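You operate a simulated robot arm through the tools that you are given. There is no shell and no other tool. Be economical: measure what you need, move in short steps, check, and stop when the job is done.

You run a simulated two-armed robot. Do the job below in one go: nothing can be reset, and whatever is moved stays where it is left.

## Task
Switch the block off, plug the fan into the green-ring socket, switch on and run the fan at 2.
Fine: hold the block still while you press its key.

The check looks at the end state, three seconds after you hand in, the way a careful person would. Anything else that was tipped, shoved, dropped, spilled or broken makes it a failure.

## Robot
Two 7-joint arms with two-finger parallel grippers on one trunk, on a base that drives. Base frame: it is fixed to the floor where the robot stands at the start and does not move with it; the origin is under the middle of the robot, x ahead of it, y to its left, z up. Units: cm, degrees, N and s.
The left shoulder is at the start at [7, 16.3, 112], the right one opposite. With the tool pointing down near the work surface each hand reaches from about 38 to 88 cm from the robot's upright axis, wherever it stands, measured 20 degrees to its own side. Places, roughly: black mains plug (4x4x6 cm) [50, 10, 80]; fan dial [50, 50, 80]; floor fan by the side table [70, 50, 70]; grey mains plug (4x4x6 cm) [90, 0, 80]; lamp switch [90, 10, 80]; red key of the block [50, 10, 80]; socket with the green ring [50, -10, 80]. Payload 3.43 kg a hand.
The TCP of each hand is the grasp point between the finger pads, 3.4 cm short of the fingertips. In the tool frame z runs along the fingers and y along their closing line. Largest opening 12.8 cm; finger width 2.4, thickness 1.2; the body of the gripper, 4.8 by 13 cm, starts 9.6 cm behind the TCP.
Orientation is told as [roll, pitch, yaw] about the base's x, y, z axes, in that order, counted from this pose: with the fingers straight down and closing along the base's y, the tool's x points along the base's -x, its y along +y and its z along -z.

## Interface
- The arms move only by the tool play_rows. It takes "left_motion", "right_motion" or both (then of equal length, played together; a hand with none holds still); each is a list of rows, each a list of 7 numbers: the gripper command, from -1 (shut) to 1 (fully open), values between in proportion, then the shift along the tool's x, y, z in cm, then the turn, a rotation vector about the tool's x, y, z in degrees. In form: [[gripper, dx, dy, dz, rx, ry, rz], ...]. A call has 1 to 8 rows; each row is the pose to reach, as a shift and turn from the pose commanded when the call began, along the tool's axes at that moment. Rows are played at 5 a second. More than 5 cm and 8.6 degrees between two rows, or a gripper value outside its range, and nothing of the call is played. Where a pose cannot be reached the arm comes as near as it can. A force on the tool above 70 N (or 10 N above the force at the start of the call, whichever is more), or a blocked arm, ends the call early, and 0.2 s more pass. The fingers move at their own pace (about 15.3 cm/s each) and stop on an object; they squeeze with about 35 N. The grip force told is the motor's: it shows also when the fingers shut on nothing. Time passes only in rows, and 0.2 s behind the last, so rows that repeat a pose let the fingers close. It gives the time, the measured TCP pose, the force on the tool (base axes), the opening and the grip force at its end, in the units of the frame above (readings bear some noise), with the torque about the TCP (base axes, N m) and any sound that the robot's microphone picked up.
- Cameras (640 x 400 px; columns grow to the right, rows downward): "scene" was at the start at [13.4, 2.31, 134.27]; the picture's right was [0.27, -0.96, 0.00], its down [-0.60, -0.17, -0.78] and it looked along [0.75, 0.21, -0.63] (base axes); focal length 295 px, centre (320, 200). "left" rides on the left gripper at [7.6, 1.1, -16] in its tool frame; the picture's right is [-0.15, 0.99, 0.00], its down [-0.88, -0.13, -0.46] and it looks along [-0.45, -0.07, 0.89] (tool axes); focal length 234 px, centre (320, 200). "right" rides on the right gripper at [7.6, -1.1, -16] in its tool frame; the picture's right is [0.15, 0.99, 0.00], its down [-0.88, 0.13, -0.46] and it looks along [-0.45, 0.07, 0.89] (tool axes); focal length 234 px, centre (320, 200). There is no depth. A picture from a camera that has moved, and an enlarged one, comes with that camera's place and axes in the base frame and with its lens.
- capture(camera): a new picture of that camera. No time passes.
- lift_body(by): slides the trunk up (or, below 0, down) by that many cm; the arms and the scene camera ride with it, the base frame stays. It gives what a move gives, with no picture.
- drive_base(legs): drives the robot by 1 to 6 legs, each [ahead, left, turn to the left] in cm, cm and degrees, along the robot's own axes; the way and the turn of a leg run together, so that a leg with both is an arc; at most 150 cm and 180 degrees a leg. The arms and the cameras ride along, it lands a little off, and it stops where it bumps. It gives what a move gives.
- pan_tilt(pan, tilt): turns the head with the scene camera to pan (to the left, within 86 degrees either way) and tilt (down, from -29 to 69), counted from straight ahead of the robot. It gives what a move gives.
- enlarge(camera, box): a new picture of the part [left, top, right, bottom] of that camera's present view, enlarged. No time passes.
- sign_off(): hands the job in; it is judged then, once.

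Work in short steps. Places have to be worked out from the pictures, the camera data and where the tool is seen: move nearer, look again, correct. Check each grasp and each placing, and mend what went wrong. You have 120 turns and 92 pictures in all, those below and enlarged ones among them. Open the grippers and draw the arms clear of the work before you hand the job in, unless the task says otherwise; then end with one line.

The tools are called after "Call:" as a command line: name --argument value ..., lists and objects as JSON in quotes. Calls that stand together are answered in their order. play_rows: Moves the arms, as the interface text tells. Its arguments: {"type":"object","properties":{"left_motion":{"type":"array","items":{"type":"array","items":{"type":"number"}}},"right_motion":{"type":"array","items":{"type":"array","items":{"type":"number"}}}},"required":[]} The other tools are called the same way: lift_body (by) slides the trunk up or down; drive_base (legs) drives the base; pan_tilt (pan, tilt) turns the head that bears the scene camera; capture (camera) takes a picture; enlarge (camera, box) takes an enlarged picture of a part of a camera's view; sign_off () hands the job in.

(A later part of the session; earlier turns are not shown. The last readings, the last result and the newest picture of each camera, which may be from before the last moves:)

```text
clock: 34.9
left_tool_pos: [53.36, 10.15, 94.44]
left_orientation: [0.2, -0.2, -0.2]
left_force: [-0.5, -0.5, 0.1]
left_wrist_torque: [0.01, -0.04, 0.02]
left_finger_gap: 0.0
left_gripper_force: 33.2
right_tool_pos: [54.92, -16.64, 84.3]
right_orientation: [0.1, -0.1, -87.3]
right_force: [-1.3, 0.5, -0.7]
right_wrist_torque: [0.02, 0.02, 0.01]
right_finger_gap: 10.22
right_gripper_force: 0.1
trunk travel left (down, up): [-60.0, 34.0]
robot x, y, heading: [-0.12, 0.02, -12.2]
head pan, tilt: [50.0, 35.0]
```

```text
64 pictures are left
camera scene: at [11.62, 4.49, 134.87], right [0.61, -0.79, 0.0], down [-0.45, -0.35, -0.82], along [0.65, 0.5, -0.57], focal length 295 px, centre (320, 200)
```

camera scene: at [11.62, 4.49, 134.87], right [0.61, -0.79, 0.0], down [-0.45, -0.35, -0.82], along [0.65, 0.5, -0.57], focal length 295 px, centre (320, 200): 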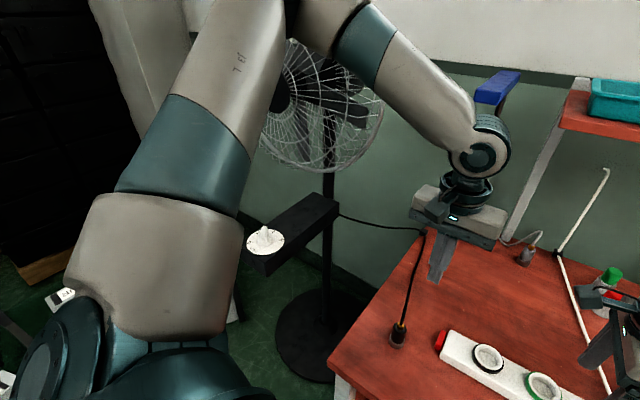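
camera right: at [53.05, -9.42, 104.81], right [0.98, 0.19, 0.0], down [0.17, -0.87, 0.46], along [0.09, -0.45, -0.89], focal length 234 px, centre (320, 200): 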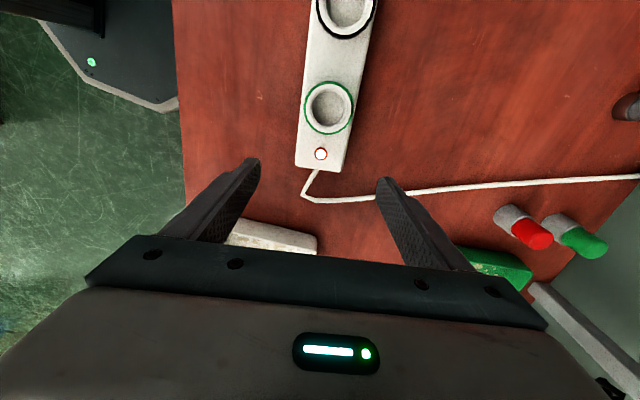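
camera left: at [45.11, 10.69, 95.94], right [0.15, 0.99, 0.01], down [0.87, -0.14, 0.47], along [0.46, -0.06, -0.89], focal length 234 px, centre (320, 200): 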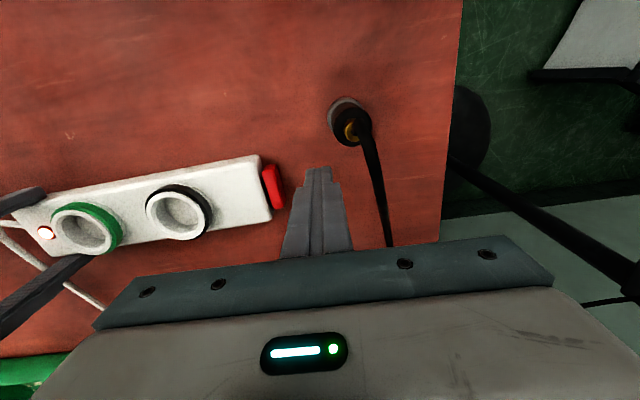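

The fan and its dial stand where they were (dial still about (49.9, 52.8)). I'll raise the hands, then back the base about 15 cm off and to the right, so the left arm runs straighter and its elbow stays away from the fan.

Call:
play_rows --left_motion '[[-1, 0, 0, -3, 0, 0, 0], [-1, 0, 0, -6, 0, 0, 0], [-1, 0, 0, -6, 0, 0, 0], [-1, 0, 0, -6, 0, 0, 0]]' --right_motion '[[0.6, 0, 0, -4, 0, 0, 0], [0.6, 0, 0, -8, 0, 0, 0], [0.6, 0, 0, -12, 0, 0, 0], [0.6, 0, 0, -15, 0, 0, 0]]'

Call:
drive_base --legs '[[-13, -10.9, 2]]'

Call:
capture --camera "scene"

```text
clock: 35.9
left_tool_pos: [53.56, 10.11, 100.34]
left_orientation: [0.3, -0.1, -0.1]
left_force: [0.7, 0.3, -0.9]
left_wrist_torque: [0.01, 0.0, -0.02]
left_finger_gap: 0.0
left_gripper_force: 33.7
right_tool_pos: [54.83, -17.0, 99.38]
right_orientation: [0.0, -0.2, -87.3]
right_force: [-0.1, -0.1, 0.6]
right_wrist_torque: [-0.02, -0.05, -0.02]
right_finger_gap: 10.23
right_gripper_force: 0.0
trunk travel left (down, up): [-60.0, 34.0]
robot x, y, heading: [-0.41, 0.43, -12.0]
head pan, tilt: [50.0, 35.0]
```

```text
clock: 37.3
left_tool_pos: [38.22, 3.84, 100.35]
left_orientation: [0.1, 0.0, 1.8]
left_force: [-0.4, 0.2, -0.6]
left_wrist_torque: [0.01, -0.04, -0.01]
left_finger_gap: 0.0
left_gripper_force: 33.2
right_tool_pos: [40.44, -22.94, 99.44]
right_orientation: [0.0, -0.2, -85.4]
right_force: [0.2, 0.5, 0.1]
right_wrist_torque: [0.02, 0.0, 0.0]
right_finger_gap: 10.26
right_gripper_force: 0.1
trunk travel left (down, up): [-60.0, 34.0]
robot x, y, heading: [-15.03, -7.36, -10.4]
head pan, tilt: [50.0, 35.0]
```

```text
63 pictures are left
camera scene: at [-3.44, -3.11, 134.86], right [0.64, -0.77, 0.0], down [-0.44, -0.37, -0.82], along [0.63, 0.52, -0.57], focal length 295 px, centre (320, 200)
```

scene: 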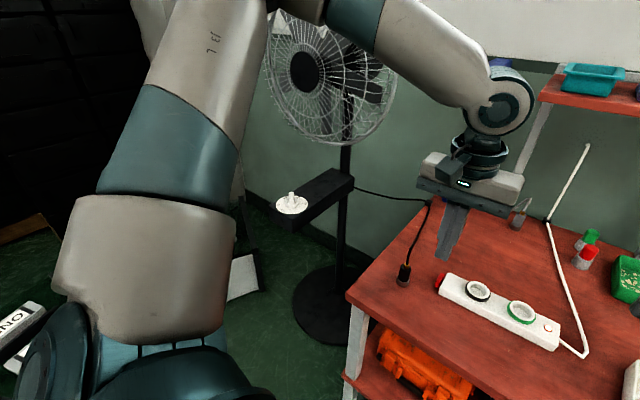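

I reach out again with both hands, keeping them high, and check the elbow.

Call:
play_rows --left_motion '[[-1, -4, 1.3, 1, 0, 0, 0.5], [-1, -8, 2.6, 2, 0, 0, 1], [-1, -12, 3.9, 3, 0, 0, 1.5], [-1, -16, 5.2, 5, 0, 0, 1.8], [-1, -16, 5.2, 5, 0, 0, 1.8]]' --right_motion '[[0.6, 1.2, 3.7, 1, 0, 0, 0.5], [0.6, 2.4, 7.4, 2, 0, 0, 1], [0.6, 3.6, 11.1, 3, 0, 0, 1.5], [0.6, 4.8, 14.8, 5, 0, 0, 1.9], [0.6, 4.8, 14.8, 5, 0, 0, 1.9]]'

Call:
capture --camera "scene"

```text
clock: 38.5
left_tool_pos: [53.72, 9.48, 95.49]
left_orientation: [0.4, -0.1, 0.0]
left_force: [-0.4, -0.6, -0.3]
left_wrist_torque: [0.02, -0.02, 0.04]
left_finger_gap: 0.01
left_gripper_force: 32.7
right_tool_pos: [54.79, -17.06, 94.46]
right_orientation: [0.1, -0.1, -87.2]
right_force: [-0.5, 0.1, -0.3]
right_wrist_torque: [0.02, -0.05, 0.02]
right_finger_gap: 10.28
right_gripper_force: 0.2
trunk travel left (down, up): [-60.0, 34.0]
robot x, y, heading: [-15.53, -7.62, -10.2]
head pan, tilt: [50.0, 35.0]
```

```text
62 pictures are left
camera scene: at [-3.67, -3.25, 134.9], right [0.64, -0.77, 0.0], down [-0.44, -0.37, -0.82], along [0.63, 0.52, -0.57], focal length 295 px, centre (320, 200)
```

scene: 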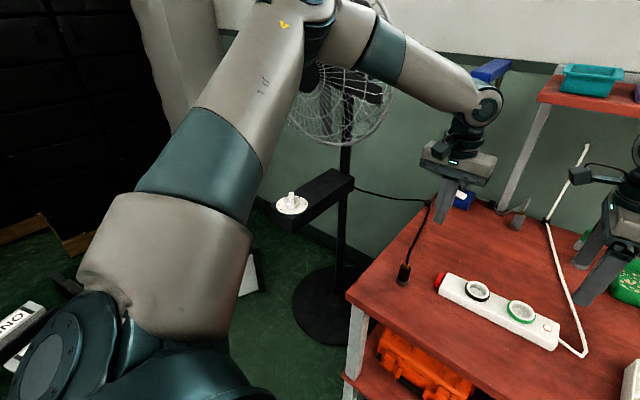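

The elbow is now well back from the fan (about x = 28 against the cage at 55). I lower both hands again and grip with the right.

Call:
play_rows --right_motion '[[0.6, 0, 0, 4, 0, 0, 0], [0.6, 0, 0, 8, 0, 0, 0], [0.6, 0, 0, 12, 0, 0, 0], [0.6, 0, 0, 16, 0, 0, 0], [0.2, 0, 0, 16, 0, 0, 0], [-0.2, 0, 0, 16, 0, 0, 0], [-1, 0, 0, 16, 0, 0, 0], [-1, 0, 0, 16, 0, 0, 0]]' --left_motion '[[-1, 0, 0, 3, 0, 0, 0], [-1, 0, 0, 6, 0, 0, 0], [-1, 0, 0, 9, 0, 0, 0], [-1, 0, 0, 12, 0, 0, 0], [-1, 0, 0, 14, 0, 0, 0], [-1, 0, 0, 15.5, 0, 0, 0], [-1, 0, 0, 16.8, 0, 0, 0], [-1, 0, 0, 16.8, 0, 0, 0]]'

Call:
capture --camera "scene"

Call:
capture --camera "left"

Call:
capture --camera "right"

```text
clock: 40.3
left_tool_pos: [52.94, 10.64, 80.12]
left_orientation: [0.2, 0.0, 0.0]
left_force: [0.2, -0.3, -0.4]
left_wrist_torque: [0.0, 0.02, 0.0]
left_finger_gap: 0.01
left_gripper_force: 33.0
left hand out of reach, approached as far as the arm can: row 5, 6, 7, 8
right_tool_pos: [54.77, -16.97, 78.44]
right_orientation: [0.1, -0.2, -87.2]
right_force: [-0.8, -0.1, 0.3]
right_wrist_torque: [0.02, 0.01, 0.17]
right_finger_gap: 6.17
right_gripper_force: 34.7
trunk travel left (down, up): [-60.0, 34.0]
robot x, y, heading: [-15.21, -8.01, -10.3]
head pan, tilt: [50.0, 35.0]
```

```text
61 pictures are left
camera scene: at [-3.4, -3.11, 134.85], right [0.64, -0.77, 0.0], down [-0.44, -0.37, -0.82], along [0.63, 0.52, -0.57], focal length 295 px, centre (320, 200)
```

scene: 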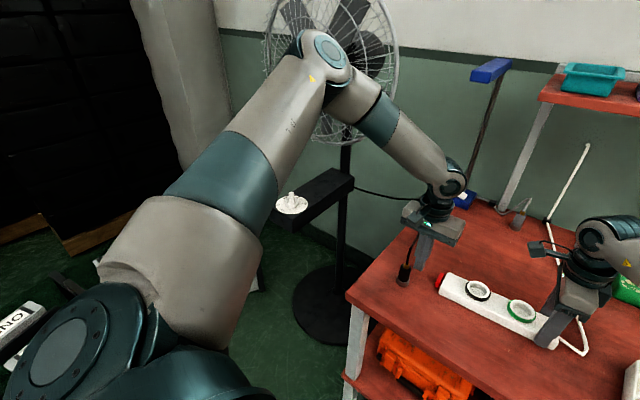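

```text
60 pictures are left
camera left: at [45.45, 11.89, 96.06], right [0.15, 0.99, 0.0], down [0.88, -0.13, 0.46], along [0.45, -0.06, -0.89], focal length 234 px, centre (320, 200)
```

left: 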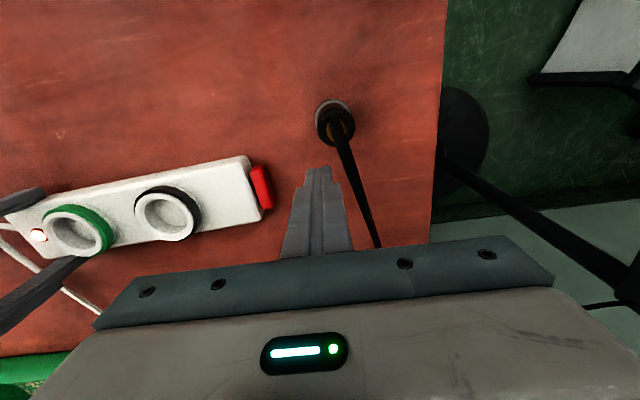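

```text
59 pictures are left
camera right: at [53.27, -9.43, 94.27], right [0.98, 0.19, 0.0], down [0.17, -0.87, 0.46], along [0.09, -0.45, -0.89], focal length 234 px, centre (320, 200)
```

right: 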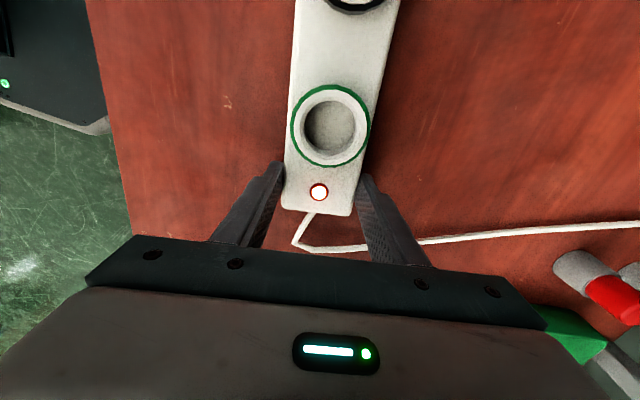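

The left arm again stops at z = 80 without touching anything, so it's a height limit of its posture. I release the block, raise both hands and lower the trunk by 12 cm.

Call:
play_rows --right_motion '[[0.3, 0, 0, 0, 0, 0, 0], [0.6, 0, 0, 0, 0, 0, 0], [0.6, 0, 0, -4, 0, 0, 0], [0.6, 0, 0, -8, 0, 0, 0], [0.6, 0, 0, -12, 0, 0, 0], [0.6, 0, 0, -16, 0, 0, 0]]' --left_motion '[[-1, 0, 0, -3, 0, 0, 0], [-1, 0, 0, -6, 0, 0, 0], [-1, 0, 0, -9, 0, 0, 0], [-1, 0, 0, -12, 0, 0, 0], [-1, 0, 0, -15, 0, 0, 0], [-1, 0, 0, -15, 0, 0, 0]]'

Call:
lift_body --by -12

```text
clock: 41.7
left_tool_pos: [52.91, 10.93, 95.23]
left_orientation: [0.3, 0.0, 0.0]
left_force: [0.2, -0.1, -0.3]
left_wrist_torque: [-0.04, 0.02, 0.0]
left_finger_gap: 0.0
left_gripper_force: 33.0
right_tool_pos: [54.61, -16.74, 94.33]
right_orientation: [0.0, -0.1, -87.3]
right_force: [-0.6, 0.3, -0.2]
right_wrist_torque: [-0.05, -0.02, -0.04]
right_finger_gap: 10.23
right_gripper_force: 0.1
trunk travel left (down, up): [-60.0, 34.0]
robot x, y, heading: [-15.54, -7.69, -10.1]
head pan, tilt: [50.0, 35.0]
```

```text
clock: 43.2
left_tool_pos: [52.87, 10.82, 83.21]
left_orientation: [0.1, 0.0, 0.1]
left_force: [0.0, 0.3, -0.5]
left_wrist_torque: [0.02, -0.02, -0.03]
left_finger_gap: 0.0
left_gripper_force: 33.7
right_tool_pos: [54.63, -16.75, 82.16]
right_orientation: [0.0, -0.1, -87.2]
right_force: [-0.2, -0.6, 1.0]
right_wrist_torque: [0.01, 0.0, 0.0]
right_finger_gap: 10.25
right_gripper_force: 0.0
trunk travel left (down, up): [-48.0, 46.0]
robot x, y, heading: [-15.04, -7.69, -10.3]
head pan, tilt: [50.0, 35.0]
```

Now the arms have room below. I lower and grip again with the right hand and set the left fingers beside the key.

Call:
play_rows --right_motion '[[0.6, 0, 0.1, 2, 0, 0, 0], [0.6, 0, 0.2, 3.7, 0, 0, 0], [0.2, 0, 0.2, 3.7, 0, 0, 0], [-0.2, 0, 0.2, 3.7, 0, 0, 0], [-1, 0, 0.2, 3.7, 0, 0, 0], [-1, 0, 0.2, 3.7, 0, 0, 0]]' --left_motion '[[-1, -0.5, -0.7, 1, 0, 0, 0], [-1, -1, -1.5, 2, 0, 0, 0], [-1, -1, -1.5, 3, 0, 0, 0], [-1, -1, -1.5, 4, 0, 0, 0], [-1, -1, -1.5, 4.6, 0, 0, 0], [-1, -1, -1.5, 4.6, 0, 0, 0]]'

Call:
pan_tilt --pan 18 --tilt 40

Call:
capture --camera "left"

Call:
capture --camera "scene"

```text
clock: 44.6
left_tool_pos: [53.87, 9.43, 78.63]
left_orientation: [0.1, 0.0, 0.0]
left_force: [-0.3, 0.1, -0.3]
left_wrist_torque: [0.0, 0.02, 0.03]
left_finger_gap: 0.0
left_gripper_force: 32.9
right_tool_pos: [54.93, -16.86, 78.5]
right_orientation: [-0.1, -0.1, -87.2]
right_force: [-1.0, -0.1, -0.4]
right_wrist_torque: [0.1, -0.01, 0.2]
right_finger_gap: 6.15
right_gripper_force: 35.0
trunk travel left (down, up): [-48.0, 46.0]
robot x, y, heading: [-15.05, -7.96, -10.3]
head pan, tilt: [50.0, 35.0]
```

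```text
clock: 45.6
left_tool_pos: [54.07, 9.5, 78.61]
left_orientation: [0.2, 0.0, 0.0]
left_force: [1.1, 0.8, 0.8]
left_wrist_torque: [0.01, -0.05, 0.03]
left_finger_gap: 0.01
left_gripper_force: 33.0
right_tool_pos: [54.81, -16.91, 78.5]
right_orientation: [0.0, -0.1, -87.3]
right_force: [-1.6, -0.9, -0.2]
right_wrist_torque: [-0.11, -0.05, 0.12]
right_finger_gap: 6.16
right_gripper_force: 35.1
trunk travel left (down, up): [-48.0, 46.0]
robot x, y, heading: [-15.0, -7.84, -10.3]
head pan, tilt: [18.0, 40.0]
```

```text
58 pictures are left
camera left: at [46.46, 10.55, 94.65], right [0.15, 0.99, 0.0], down [0.88, -0.13, 0.45], along [0.45, -0.06, -0.89], focal length 234 px, centre (320, 200)
```

left: 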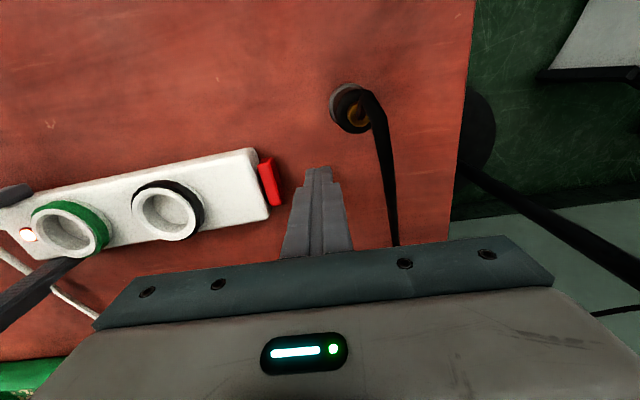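

```text
57 pictures are left
camera scene: at [-1.74, -7.58, 122.1], right [0.14, -0.99, 0.0], down [-0.64, -0.09, -0.77], along [0.76, 0.1, -0.64], focal length 295 px, centre (320, 200)
```

scene: 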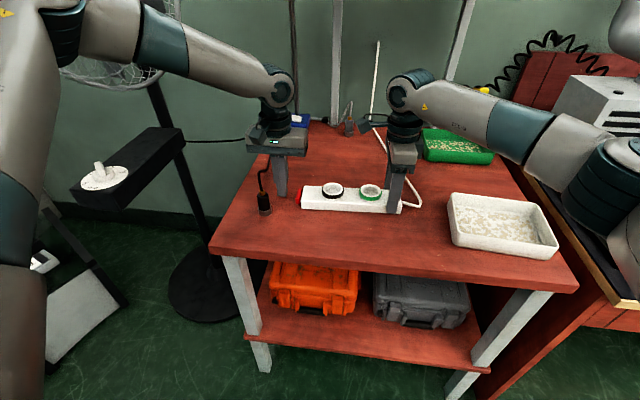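

The left fingers are level with the key and 2 cm away from it. I push slowly toward it in -y.

Call:
play_rows --left_motion '[[-1, 0, -1, 0, 0, 0, 0], [-1, 0, -1.8, 0, 0, 0, 0], [-1, 0, -2.2, 0, 0, 0, 0], [-1, 0, -2.5, 0, 0, 0, 0]]'

Call:
enlarge --camera "left" --box '[180, 110, 400, 250]'

```text
clock: 46.6
left_tool_pos: [53.85, 6.91, 78.47]
left_orientation: [0.2, 0.0, 0.0]
left_force: [0.7, -0.4, 0.0]
left_wrist_torque: [-0.01, 0.02, -0.01]
left_finger_gap: 0.02
left_gripper_force: 32.8
right_tool_pos: [54.98, -16.85, 78.56]
right_orientation: [0.0, 0.0, -87.2]
right_force: [-0.2, -0.5, -0.2]
right_wrist_torque: [-0.14, -0.04, 0.06]
right_finger_gap: 6.16
right_gripper_force: 34.9
trunk travel left (down, up): [-48.0, 46.0]
robot x, y, heading: [-15.09, -7.76, -10.5]
head pan, tilt: [18.0, 40.0]
```

```text
2.86 times, centred on (290, 180) of left
camera zoom: at [46.43, 8.03, 94.49], right [0.15, 0.99, 0.0], down [0.88, -0.13, 0.45], along [0.45, -0.06, -0.89], focal length 669 px, centre (406, 257)
```

zoom: 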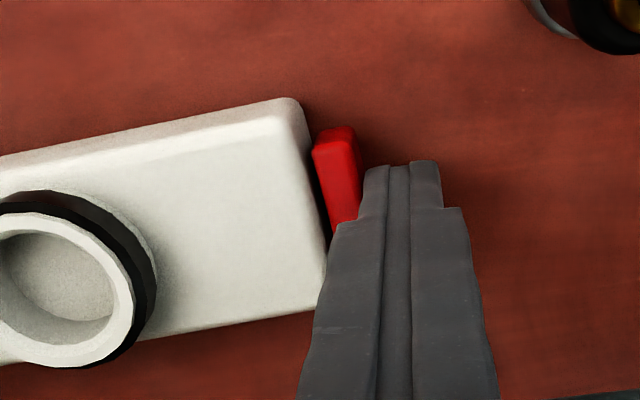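

Nearly touching. I go on in 2 mm steps, watching the force and listening for a click.

Call:
play_rows --left_motion '[[-1, 0, -0.2, 0, 0, 0, 0], [-1, 0, -0.4, 0, 0, 0, 0], [-1, 0, -0.6, 0, 0, 0, 0], [-1, 0, -0.6, 0, 0, 0, 0]]'

Call:
enlarge --camera "right" --box '[250, 90, 390, 230]'

```text
clock: 47.6
left_tool_pos: [53.94, 6.27, 78.39]
left_orientation: [0.3, 0.0, 0.0]
left_force: [0.3, 6.5, 0.6]
left_wrist_torque: [0.1, -0.02, 0.05]
left_finger_gap: 0.0
left_gripper_force: 33.0
right_tool_pos: [54.87, -16.88, 78.5]
right_orientation: [0.0, -0.2, -87.3]
right_force: [-2.7, -5.9, -0.9]
right_wrist_torque: [-0.04, 0.02, 0.47]
right_finger_gap: 6.18
right_gripper_force: 34.7
trunk travel left (down, up): [-48.0, 46.0]
robot x, y, heading: [-15.37, -8.05, -10.1]
head pan, tilt: [18.0, 40.0]
heard: click
```

```text
2.86 times, centred on (320, 160) of right
camera zoom: at [53.36, -9.54, 94.49], right [0.98, 0.19, 0.0], down [0.17, -0.87, 0.46], along [0.09, -0.45, -0.89], focal length 669 px, centre (320, 314)
```

zoom: 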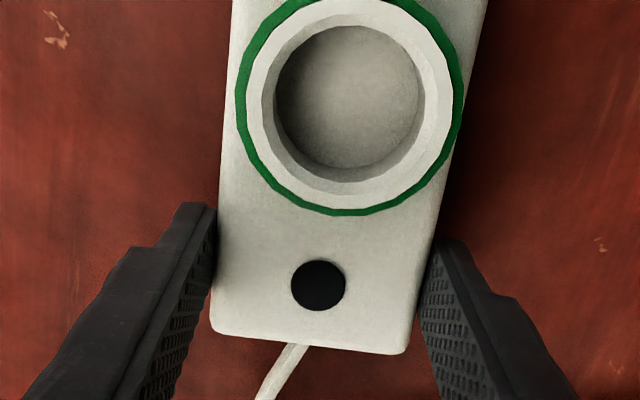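

Click heard and the lamp is dark: the block is off. I draw the left hand back from the key and up, open it over the plug, and release the block with the right hand and lift it away.

Call:
play_rows --left_motion '[[-1, 0, 2, 0, 0, 0, 0], [-1, 0, 3, -2, 0, 0, 0], [-1, 0, 3, -6, 0, 0, 0], [-1, 0, 3, -10, 0, 0, 0], [-1, 1, 4, -14, 0, 0, 0], [0, 4, 6, -14, 0, 0, 0], [0.5, 5.6, 6, -14, 0, 0, 0], [0.5, 5.6, 6, -14, 0, 0, 0]]' --right_motion '[[-1, 0, 0, 0, 0, 0, 0], [-1, 0, 0, 0, 0, 0, 0], [0.3, 0, 0, 0, 0, 0, 0], [0.6, 0, 0, 0, 0, 0, 0], [0.6, 0, 0, -4, 0, 0, 0], [0.6, 0, 0, -8, 0, 0, 0], [0.6, 0, 0, -12, 0, 0, 0], [0.6, 0, 0, -16, 0, 0, 0]]'

Call:
capture --camera "left"

Call:
enlarge --camera "scene" --box '[210, 120, 450, 270]'

```text
clock: 49.4
left_tool_pos: [48.42, 12.21, 92.5]
left_orientation: [0.2, 0.0, -0.1]
left_force: [0.7, 0.2, 0.3]
left_wrist_torque: [-0.01, -0.02, 0.04]
left_finger_gap: 9.59
left_gripper_force: 0.1
right_tool_pos: [54.66, -16.75, 94.55]
right_orientation: [0.0, -0.2, -87.2]
right_force: [-0.1, 0.5, 0.3]
right_wrist_torque: [-0.02, -0.02, 0.0]
right_finger_gap: 10.24
right_gripper_force: 0.1
trunk travel left (down, up): [-48.0, 46.0]
robot x, y, heading: [-15.3, -7.67, -10.2]
head pan, tilt: [18.0, 40.0]
```

```text
54 pictures are left
camera left: at [40.83, 13.38, 108.56], right [0.15, 0.99, 0.0], down [0.88, -0.13, 0.46], along [0.45, -0.06, -0.89], focal length 234 px, centre (320, 200)
```

left: 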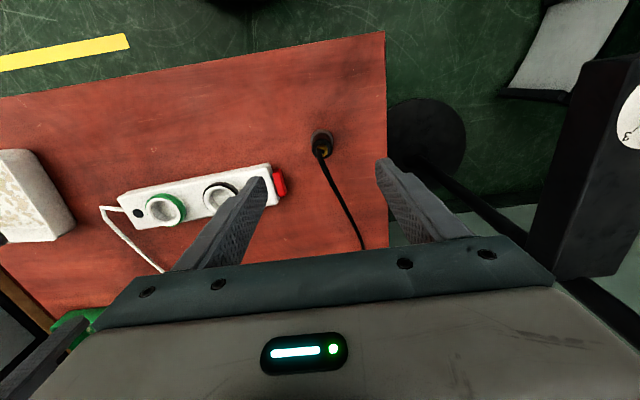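

```text
2.67 times, centred on (330, 195) of scene
camera zoom: at [-1.83, -7.5, 122.1], right [0.13, -0.99, 0.0], down [-0.64, -0.09, -0.77], along [0.76, 0.1, -0.64], focal length 788 px, centre (293, 213)
```

zoom: 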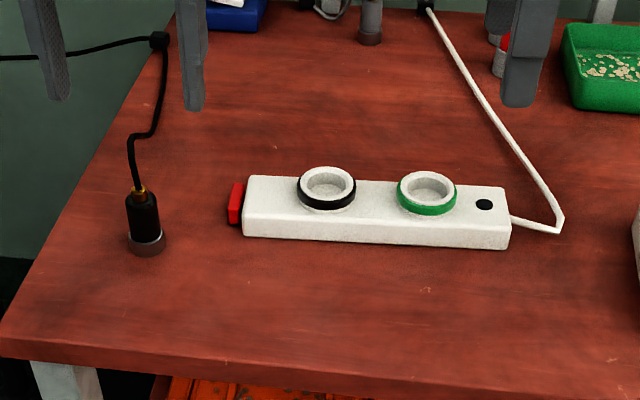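

Plug at (48.4, 12.4), between the open fingers, which are yawed at 0. I lower to z = 80.2 so the fingertips stay above the plug's grey foot, then close.

Call:
play_rows --left_motion '[[0.5, 0, 0.2, 3.5, 0, 0, 0], [0.5, 0, 0.2, 7, 0, 0, 0], [0.5, 0, 0.2, 10, 0, 0, 0], [0.5, 0, 0.2, 12.3, 0, 0, 0], [0, 0, 0.2, 12.3, 0, 0, 0], [-0.4, 0, 0.2, 12.3, 0, 0, 0], [-1, 0, 0.2, 12.3, 0, 0, 0], [-1, 0, 0.2, 12.3, 0, 0, 0]]'

Call:
capture --camera "left"

Call:
enlarge --camera "scene" --box '[210, 120, 450, 270]'

```text
clock: 51.2
left_tool_pos: [48.36, 12.43, 80.29]
left_orientation: [0.2, 0.0, 0.0]
left_force: [0.3, 0.5, -0.8]
left_wrist_torque: [-0.01, 0.03, -0.01]
left_finger_gap: 2.49
left_gripper_force: 35.2
right_tool_pos: [54.65, -16.7, 94.43]
right_orientation: [0.0, -0.1, -87.2]
right_force: [-0.8, -0.2, 0.2]
right_wrist_torque: [-0.01, 0.02, 0.0]
right_finger_gap: 10.25
right_gripper_force: 0.1
trunk travel left (down, up): [-48.0, 46.0]
robot x, y, heading: [-15.35, -7.86, -10.1]
head pan, tilt: [18.0, 40.0]
```

```text
52 pictures are left
camera left: at [40.9, 13.5, 96.24], right [0.15, 0.99, 0.0], down [0.88, -0.13, 0.45], along [0.45, -0.06, -0.89], focal length 234 px, centre (320, 200)
```

left: 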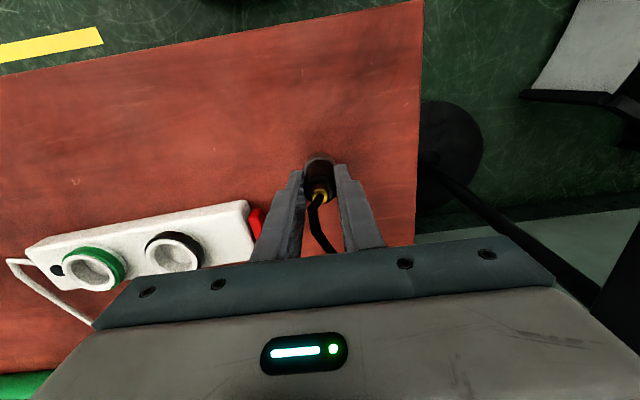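

```text
2.67 times, centred on (330, 195) of scene
camera zoom: at [-1.76, -7.58, 122.1], right [0.13, -0.99, 0.0], down [-0.64, -0.09, -0.77], along [0.76, 0.1, -0.64], focal length 788 px, centre (293, 213)
```

zoom: 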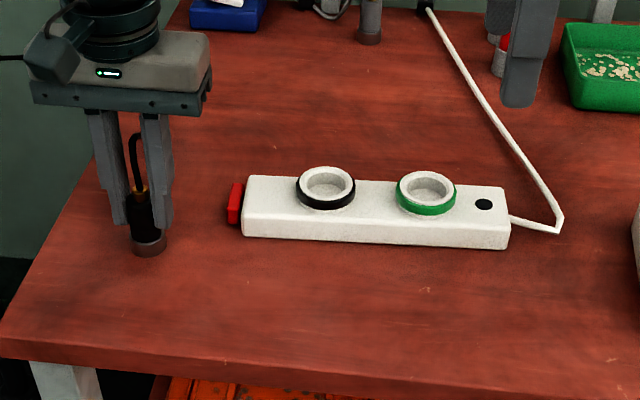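

The plug is held (2.49 cm). I lift it 8 cm, swing the right hand away to the right, and start carrying the plug toward the green socket.

Call:
play_rows --left_motion '[[-1, 0, 0, -3, 0, 0, 0], [-1, 0, 0, -6, 0, 0, 0], [-1, 0, 0, -8, 0, 0, 0], [-1, -1.5, -3, -8, 0, 0, 0], [-1, -3, -6, -8, 0, 0, 0], [-1, -4.5, -9.5, -8, 0, 0, 0], [-1, -6, -13, -8, 0, 0, 0], [-1, -6, -13, -8, 0, 0, 0]]' --right_motion '[[0.6, 0, 0, -4, 0, 0, 0], [0.6, -4, 0, -6, 0, 0, 0], [0.6, -8, 0, -6, 0, 0, 0], [0.6, -12, 0, -6, 0, 0, 0], [0.6, -15, 0, -6, 0, 0, 0], [0.6, -15, 0, -6, 0, 0, 0], [0.6, -15, 0, -6, 0, 0, 0], [0.6, -15, 0, -6, 0, 0, 0]]'

Call:
capture --camera "scene"

```text
clock: 53.0
left_tool_pos: [52.97, 1.1, 88.26]
left_orientation: [0.2, -0.1, 0.0]
left_force: [0.2, -0.4, 0.1]
left_wrist_torque: [0.0, -0.02, -0.01]
left_finger_gap: 2.48
left_gripper_force: 35.6
left hand out of reach, approached as far as the arm can: row 7, 8
right_tool_pos: [55.84, -31.88, 100.54]
right_orientation: [0.0, -0.1, -87.1]
right_force: [0.7, -0.1, -0.3]
right_wrist_torque: [-0.02, 0.0, -0.01]
right_finger_gap: 10.24
right_gripper_force: 0.1
trunk travel left (down, up): [-48.0, 46.0]
robot x, y, heading: [-15.41, -7.66, -10.4]
head pan, tilt: [18.0, 40.0]
```

```text
50 pictures are left
camera scene: at [-1.77, -7.58, 122.1], right [0.13, -0.99, 0.0], down [-0.64, -0.09, -0.77], along [0.76, 0.1, -0.64], focal length 295 px, centre (320, 200)
```

scene: 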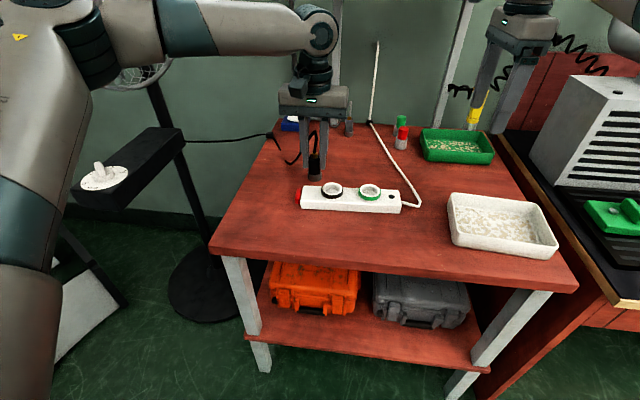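

The left arm meets the same inner limit at about 17 degrees. I'll draw the right hand in close to the robot and turn the base 14 degrees to the right, so the plug swings over toward the green socket (its underside at z 82 clears the rings at about 78.5).

Call:
play_rows --right_motion '[[0.6, 1, -3.5, -1, 0, 0, 0], [0.6, 2, -7, -2, 0, 0, 0], [0.6, 4, -10.5, -3, 0, 0, 0], [0.6, 6, -14, -4, 0, 0, 0], [0.6, 6, -14, -4, 0, 0, 0]]' --left_motion '[[-1, 0, 0, -1, 0, 0, 0], [-1, 0, 0, -2, 0, 0, 0], [-1, 0, 0, -3, 0, 0, 0], [-1, 0, 0, -3, 0, 0, 0], [-1, 0, 0, -3, 0, 0, 0]]'

Call:
drive_base --legs '[[0, 0, -14]]'

Call:
pan_tilt --pan 25 --tilt 40

Call:
capture --camera "scene"

Call:
capture --camera "left"

```text
clock: 54.2
left_tool_pos: [52.94, 1.02, 91.26]
left_orientation: [0.2, -0.1, 0.0]
left_force: [-0.7, -0.6, -1.6]
left_wrist_torque: [0.01, 0.0, -0.01]
left_finger_gap: 2.47
left_gripper_force: 35.1
right_tool_pos: [41.45, -26.4, 104.5]
right_orientation: [-0.1, -0.1, -87.4]
right_force: [-0.3, -0.2, 0.4]
right_wrist_torque: [0.01, 0.03, 0.01]
right_finger_gap: 10.24
right_gripper_force: 0.0
trunk travel left (down, up): [-48.0, 46.0]
robot x, y, heading: [-15.47, -8.11, -10.0]
head pan, tilt: [18.0, 40.0]
```

```text
clock: 55.4
left_tool_pos: [53.13, -15.19, 91.39]
left_orientation: [0.3, 0.1, -13.6]
left_force: [0.1, 0.4, -0.5]
left_wrist_torque: [0.03, -0.03, -0.01]
left_finger_gap: 2.5
left_gripper_force: 34.6
right_tool_pos: [35.44, -39.16, 104.54]
right_orientation: [0.0, -0.1, -100.7]
right_force: [-0.6, -0.2, -0.5]
right_wrist_torque: [-0.01, 0.02, 0.03]
right_finger_gap: 10.24
right_gripper_force: 0.0
trunk travel left (down, up): [-48.0, 46.0]
robot x, y, heading: [-15.18, -8.03, -24.2]
head pan, tilt: [18.0, 40.0]
```

```text
clock: 56.1
left_tool_pos: [53.14, -15.14, 91.43]
left_orientation: [0.1, 0.0, -13.6]
left_force: [0.6, 0.1, 0.1]
left_wrist_torque: [-0.02, -0.02, -0.03]
left_finger_gap: 2.47
left_gripper_force: 35.0
right_tool_pos: [35.39, -39.01, 104.6]
right_orientation: [0.0, -0.1, -100.8]
right_force: [-1.4, 0.3, -0.4]
right_wrist_torque: [-0.01, 0.03, 0.0]
right_finger_gap: 10.25
right_gripper_force: 0.0
trunk travel left (down, up): [-48.0, 46.0]
robot x, y, heading: [-15.1, -7.42, -24.0]
head pan, tilt: [25.0, 40.0]
```

```text
49 pictures are left
camera scene: at [-2.02, -9.68, 122.1], right [0.02, -1.0, 0.0], down [-0.64, -0.01, -0.77], along [0.77, 0.02, -0.64], focal length 295 px, centre (320, 200)
```

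scene: 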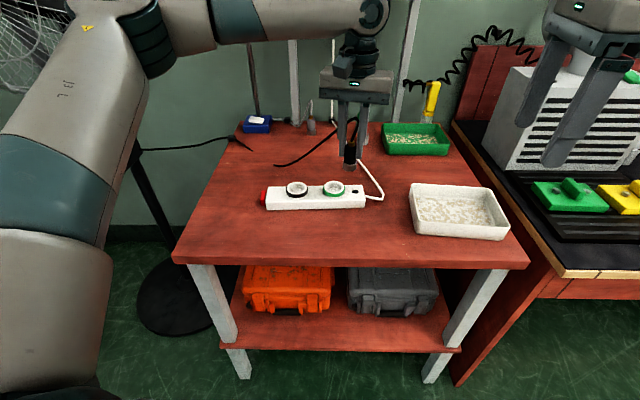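

```text
48 pictures are left
camera left: at [46.09, -12.34, 107.38], right [0.37, 0.93, 0.0], down [0.83, -0.33, 0.46], along [0.42, -0.17, -0.89], focal length 234 px, centre (320, 200)
```

left: 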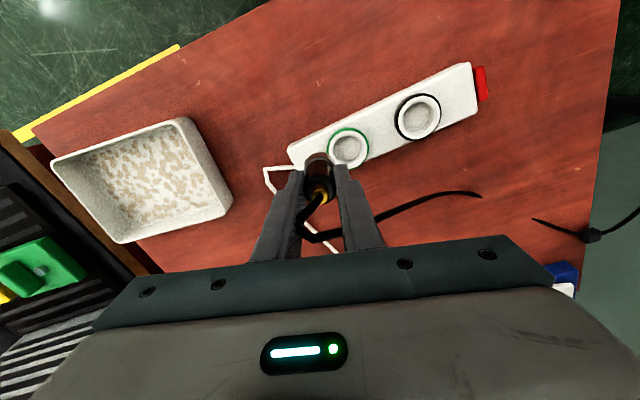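

The plug is near the green socket, which I put at about (54.55, -11.9). I move over it with the plug's foot about 1 cm above the ring and compare.

Call:
play_rows --left_motion '[[-1, -0.3, 1.8, 1, 0, 0, 0], [-1, -0.63, 3.55, 2, 0, 0, 0], [-1, -0.63, 3.55, 4, 0, 0, 0], [-1, -0.63, 3.55, 5.2, 0, 0, 0], [-1, -0.63, 3.55, 5.2, 0, 0, 0]]'

Call:
enlarge --camera "left" --box '[240, 90, 440, 230]'

Call:
enlarge --camera "scene" --box '[250, 110, 410, 220]'

```text
clock: 57.3
left_tool_pos: [54.49, -11.94, 86.17]
left_orientation: [0.1, 0.0, -13.5]
left_force: [0.0, 0.0, -0.8]
left_wrist_torque: [-0.02, -0.02, -0.04]
left_finger_gap: 2.47
left_gripper_force: 34.8
right_tool_pos: [35.39, -39.15, 104.54]
right_orientation: [0.0, -0.1, -100.9]
right_force: [0.6, -0.3, 0.5]
right_wrist_torque: [-0.03, 0.03, 0.03]
right_finger_gap: 10.28
right_gripper_force: 0.0
trunk travel left (down, up): [-48.0, 46.0]
robot x, y, heading: [-15.57, -7.51, -23.8]
head pan, tilt: [25.0, 40.0]
```

```text
2.86 times, centred on (340, 160) of left
camera zoom: at [47.4, -9.04, 102.15], right [0.37, 0.93, 0.0], down [0.83, -0.33, 0.46], along [0.42, -0.17, -0.89], focal length 669 px, centre (263, 314)
```

zoom: 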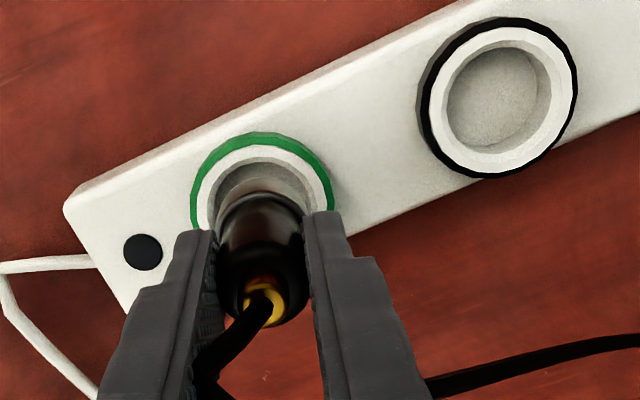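

```text
3.64 times, centred on (330, 165) of scene
camera zoom: at [-2.03, -9.69, 122.1], right [0.02, -1.0, 0.0], down [-0.64, -0.01, -0.77], along [0.77, 0.02, -0.64], focal length 1074 px, centre (284, 327)
```

zoom: 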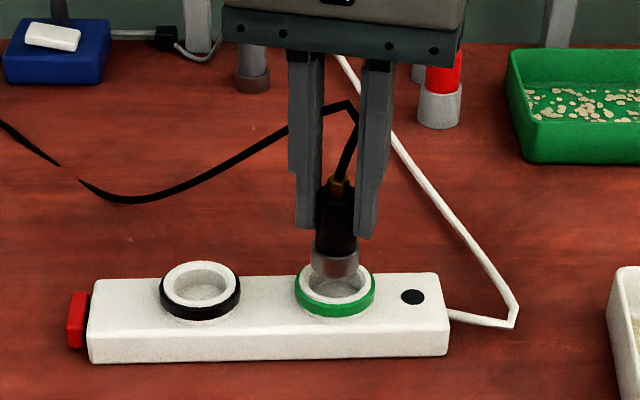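

The plug is lined up with the socket: sideways within 1 mm in the scene view, and by computation at x = 54.5. I lower in small steps.

Call:
play_rows --left_motion '[[-1, 0, 0, 0.6, 0, 0, 0], [-1, 0, 0, 1.2, 0, 0, 0], [-1, 0, 0, 1.6, 0, 0, 0], [-1, 0, 0, 2, 0, 0, 0]]'

Call:
enlarge --camera "scene" --box '[250, 110, 410, 220]'

Call:
enlarge --camera "left" --box '[240, 90, 440, 230]'

```text
clock: 58.3
left_tool_pos: [54.65, -11.73, 84.18]
left_orientation: [0.2, 0.0, -13.5]
left_force: [0.9, 0.6, -0.6]
left_wrist_torque: [-0.06, -0.01, -0.01]
left_finger_gap: 2.48
left_gripper_force: 34.2
right_tool_pos: [35.42, -38.99, 104.66]
right_orientation: [0.1, 0.0, -100.7]
right_force: [0.5, 0.5, -0.2]
right_wrist_torque: [-0.01, 0.0, -0.03]
right_finger_gap: 10.25
right_gripper_force: 0.0
trunk travel left (down, up): [-48.0, 46.0]
robot x, y, heading: [-15.02, -7.78, -23.7]
head pan, tilt: [25.0, 40.0]
```

```text
3.64 times, centred on (330, 165) of scene
camera zoom: at [-2.02, -9.69, 122.1], right [0.02, -1.0, 0.0], down [-0.64, -0.01, -0.77], along [0.77, 0.02, -0.64], focal length 1074 px, centre (284, 327)
```

zoom: 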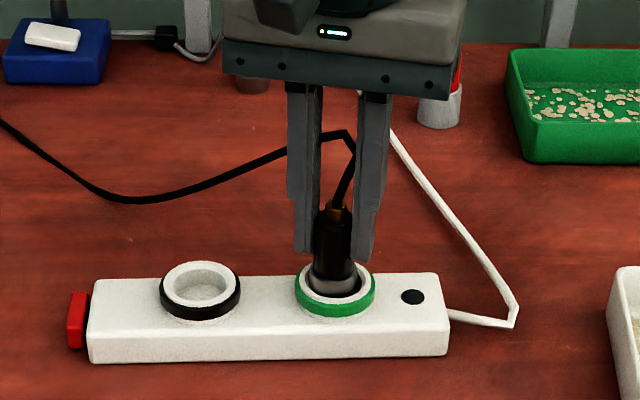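

```text
2.86 times, centred on (340, 160) of left
camera zoom: at [47.51, -8.97, 100.16], right [0.37, 0.93, 0.0], down [0.83, -0.33, 0.46], along [0.42, -0.17, -0.89], focal length 669 px, centre (263, 314)
```

zoom: 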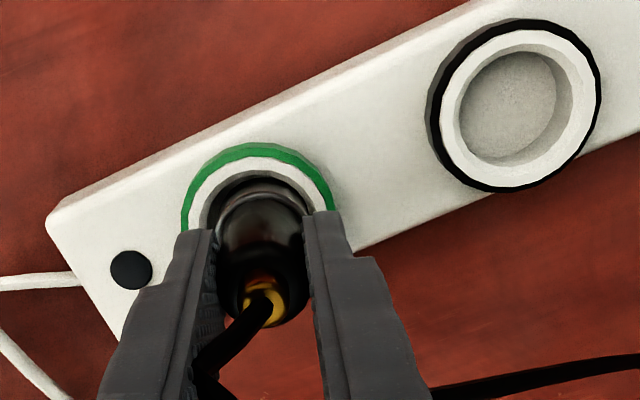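

The foot is entering the recess, centred and with no force. I continue down until it seats.

Call:
play_rows --left_motion '[[-1, 0, -0.05, 0.4, 0, 0, 0], [-1, 0, -0.05, 0.7, 0, 0, 0], [-1, 0, -0.05, 1, 0, 0, 0], [-1, 0, -0.05, 1.3, 0, 0, 0], [-1, 0, -0.05, 1.3, 0, 0, 0]]'

Call:
enlarge --camera "scene" --box '[250, 110, 410, 220]'

```text
clock: 59.5
left_tool_pos: [54.58, -11.8, 83.17]
left_orientation: [0.1, -0.3, -13.5]
left_force: [4.6, 3.0, 20.4]
left_wrist_torque: [0.18, -0.1, 0.03]
left_finger_gap: 2.5
left_gripper_force: 35.2
right_tool_pos: [35.27, -38.9, 104.72]
right_orientation: [0.0, -0.1, -100.7]
right_force: [-0.3, 0.7, -1.1]
right_wrist_torque: [-0.01, 0.04, 0.0]
right_finger_gap: 10.22
right_gripper_force: 0.0
trunk travel left (down, up): [-48.0, 46.0]
robot x, y, heading: [-15.08, -7.96, -23.8]
head pan, tilt: [25.0, 40.0]
```

```text
3.64 times, centred on (330, 165) of scene
camera zoom: at [-2.22, -9.63, 122.16], right [0.02, -1.0, 0.0], down [-0.64, -0.01, -0.77], along [0.77, 0.02, -0.64], focal length 1074 px, centre (284, 327)
```

zoom: 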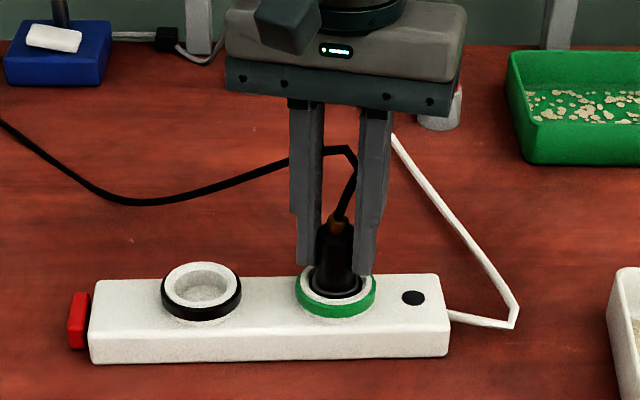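

The foot has sunk inside the ring with 20 N of resistance. I push a little further to make sure it is home.

Call:
play_rows --left_motion '[[-1, 0, 0, 0.3, 0, 0, 0], [-1, 0, 0, 0.6, 0, 0, 0], [-1, 0, 0, 0.9, 0, 0, 0], [-1, 0, 0, 0.9, 0, 0, 0]]'

Call:
enlarge --camera "left" --box '[240, 90, 440, 230]'

```text
clock: 60.5
left_tool_pos: [54.4, -11.91, 82.3]
left_orientation: [0.2, -0.2, -13.6]
left_force: [2.0, 3.3, 25.6]
left_wrist_torque: [-0.02, -0.15, 0.0]
left_finger_gap: 2.47
left_gripper_force: 35.5
right_tool_pos: [35.24, -39.0, 104.8]
right_orientation: [0.1, 0.0, -100.8]
right_force: [0.5, 0.1, -0.6]
right_wrist_torque: [0.01, 0.01, -0.01]
right_finger_gap: 10.25
right_gripper_force: 0.0
trunk travel left (down, up): [-48.0, 46.0]
robot x, y, heading: [-15.34, -7.49, -23.8]
head pan, tilt: [25.0, 40.0]
```

```text
2.86 times, centred on (340, 160) of left
camera zoom: at [47.31, -9.05, 98.23], right [0.37, 0.93, 0.0], down [0.82, -0.33, 0.46], along [0.43, -0.17, -0.89], focal length 669 px, centre (263, 314)
```

zoom: 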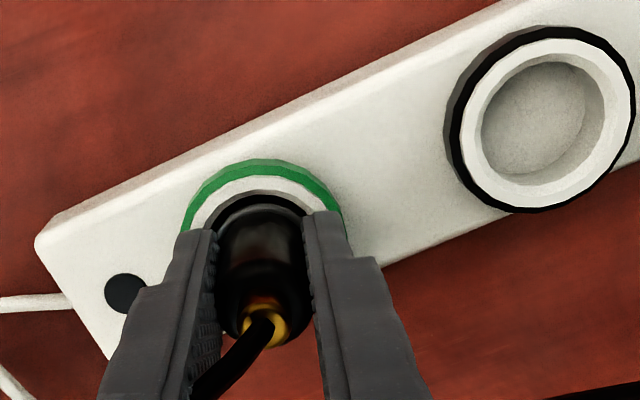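

Comparing the collar's place against the fingers, the plug stopped at about z = 77, the recess floor, and the fingers then slid down it: it's seated. I open and lift straight off.

Call:
play_rows --left_motion '[[-0.3, 0, 0, 0, 0, 0, 0], [0.1, 0, 0, 0, 0, 0, 0], [0.1, 0, 0, -2, 0, 0, 0], [0.1, 0, 0, -6, 0, 0, 0], [0.1, 0, 0, -10, 0, 0, 0], [0.1, 0, 0, -14, 0, 0, 0], [0.1, 0, 0, -17, 0, 0, 0]]'

Call:
enlarge --camera "scene" --box '[250, 110, 410, 220]'

Call:
capture --camera "left"

```text
clock: 62.1
left_tool_pos: [54.61, -12.01, 98.96]
left_orientation: [0.2, 0.0, -13.5]
left_force: [0.0, -0.2, -0.4]
left_wrist_torque: [0.01, -0.01, 0.0]
left_finger_gap: 7.05
left_gripper_force: 0.0
right_tool_pos: [35.39, -39.04, 104.67]
right_orientation: [0.0, -0.1, -100.7]
right_force: [0.1, 0.2, -0.2]
right_wrist_torque: [-0.02, -0.01, 0.01]
right_finger_gap: 10.23
right_gripper_force: 0.0
trunk travel left (down, up): [-48.0, 46.0]
robot x, y, heading: [-15.27, -7.78, -23.7]
head pan, tilt: [25.0, 40.0]
```

```text
3.64 times, centred on (330, 165) of scene
camera zoom: at [-2.05, -9.68, 122.1], right [0.02, -1.0, 0.0], down [-0.64, -0.01, -0.77], along [0.77, 0.02, -0.64], focal length 1074 px, centre (284, 327)
```

zoom: 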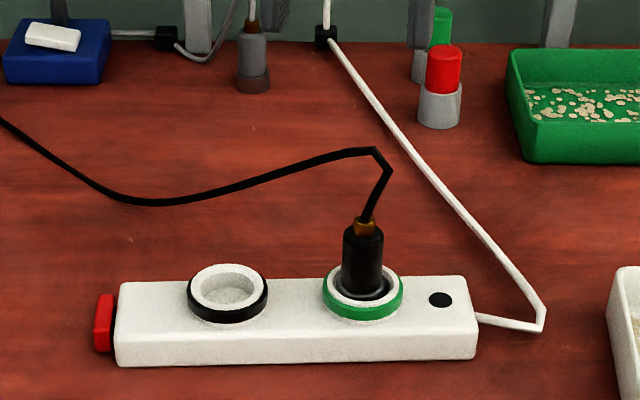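

```text
40 pictures are left
camera left: at [47.51, -9.19, 115.07], right [0.37, 0.93, 0.0], down [0.82, -0.33, 0.46], along [0.42, -0.17, -0.89], focal length 234 px, centre (320, 200)
```

left: 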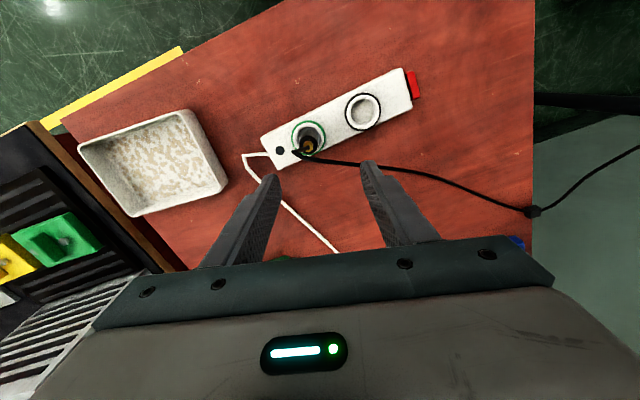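

The plug stands in the green socket, but on release the block slid about 1.8 cm to the right; I'll ease it back once it's gripped. I turn the base back 12 degrees so both hands can reach again.

Call:
drive_base --legs '[[0, 0, 12]]'

Call:
capture --camera "left"

```text
clock: 63.3
left_tool_pos: [53.84, 2.76, 99.01]
left_orientation: [0.2, 0.0, -1.4]
left_force: [0.4, -0.8, 0.0]
left_wrist_torque: [0.01, 0.0, -0.01]
left_finger_gap: 7.04
left_gripper_force: 0.1
right_tool_pos: [40.88, -27.64, 104.61]
right_orientation: [0.0, -0.2, -88.7]
right_force: [0.3, 0.3, 0.5]
right_wrist_torque: [-0.03, 0.02, -0.01]
right_finger_gap: 10.24
right_gripper_force: 0.1
trunk travel left (down, up): [-48.0, 46.0]
robot x, y, heading: [-15.48, -7.97, -11.5]
head pan, tilt: [25.0, 40.0]
```

```text
39 pictures are left
camera left: at [46.43, 4.02, 115.02], right [0.17, 0.99, 0.0], down [0.88, -0.15, 0.46], along [0.45, -0.07, -0.89], focal length 234 px, centre (320, 200)
```

left: 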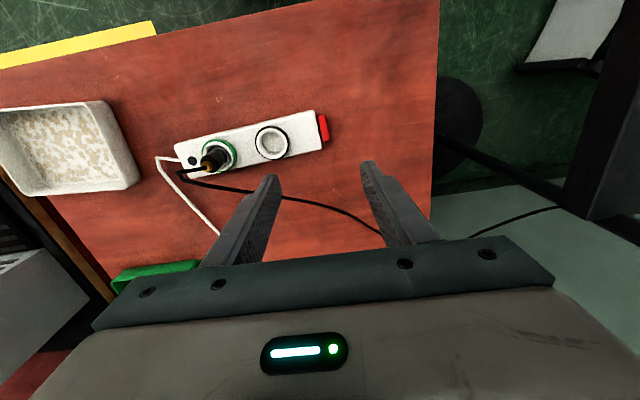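

The key is now at about (53.3, 3.6) and the green socket at (54.2, -14). The cord loops over the lamp end, so I try to hold the block between the two sockets instead, at y = -9.5, keeping high at first.

Call:
play_rows --right_motion '[[0.6, 3, 2.2, 1, 0, 0, -0.3], [0.6, 6, 4.4, 2, 0, 0, -0.6], [0.6, 9, 6.6, 3, 0, 0, -1], [0.6, 12, 8.8, 5, 0, 0, -1.7], [0.6, 15, 11, 7, 0, 0, -1.7], [0.6, 17.7, 13.5, 9.6, 0, 0, -1.7], [0.6, 17.7, 13.5, 9.6, 0, 0, -1.7]]' --left_motion '[[0, 0, 2, 0, 0, 0, -0.7], [-0.5, 0, 4, 0, 0, 0, -1.4], [-1, 0, 5, 0, 0, 0, -1.4], [-1, 0, 6, 0, 0, 0, -1.4], [-1, 0, 6, 0, 0, 0, -1.4], [-1, 0, 6, 0, 0, 0, -1.4], [-1, 0, 6, 0, 0, 0, -1.4]]'

Call:
capture --camera "right"

Call:
capture --camera "scene"

```text
clock: 64.9
left_tool_pos: [54.13, 8.45, 99.08]
left_orientation: [0.4, 0.0, 0.1]
left_force: [0.2, -0.7, 0.1]
left_wrist_torque: [0.02, 0.02, -0.04]
left_finger_gap: 0.0
left_gripper_force: 33.2
right_tool_pos: [54.07, -9.95, 95.09]
right_orientation: [-0.1, -0.1, -87.0]
right_force: [-0.5, 0.1, 0.2]
right_wrist_torque: [0.01, -0.03, -0.04]
right_finger_gap: 10.26
right_gripper_force: 0.1
trunk travel left (down, up): [-48.0, 46.0]
robot x, y, heading: [-14.86, -8.11, -11.8]
head pan, tilt: [25.0, 40.0]
```

```text
38 pictures are left
camera right: at [52.5, -2.49, 111.01], right [0.98, 0.2, 0.0], down [0.18, -0.87, 0.46], along [0.09, -0.45, -0.89], focal length 234 px, centre (320, 200)
```

right: 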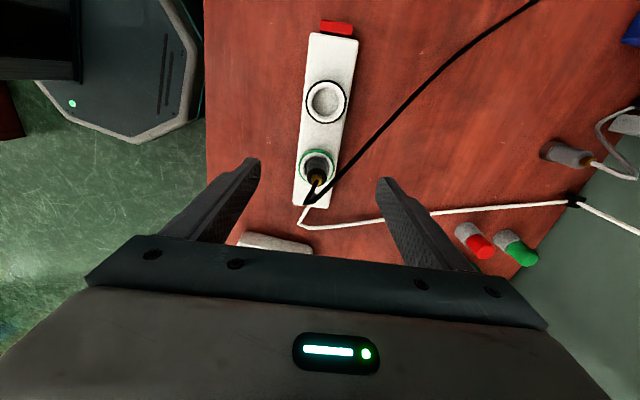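

```text
37 pictures are left
camera scene: at [-2.0, -7.0, 122.11], right [0.23, -0.97, 0.0], down [-0.63, -0.15, -0.77], along [0.75, 0.18, -0.64], focal length 295 px, centre (320, 200)
```

scene: 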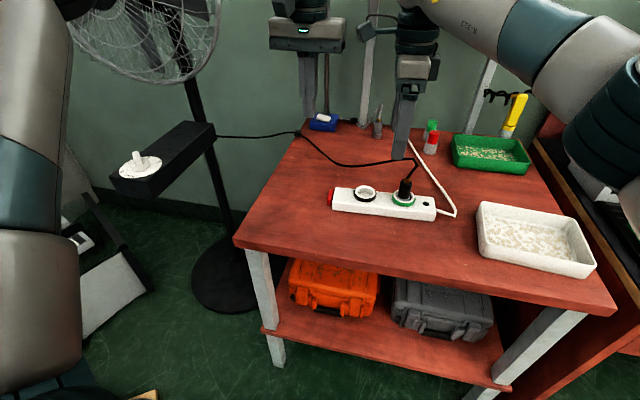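

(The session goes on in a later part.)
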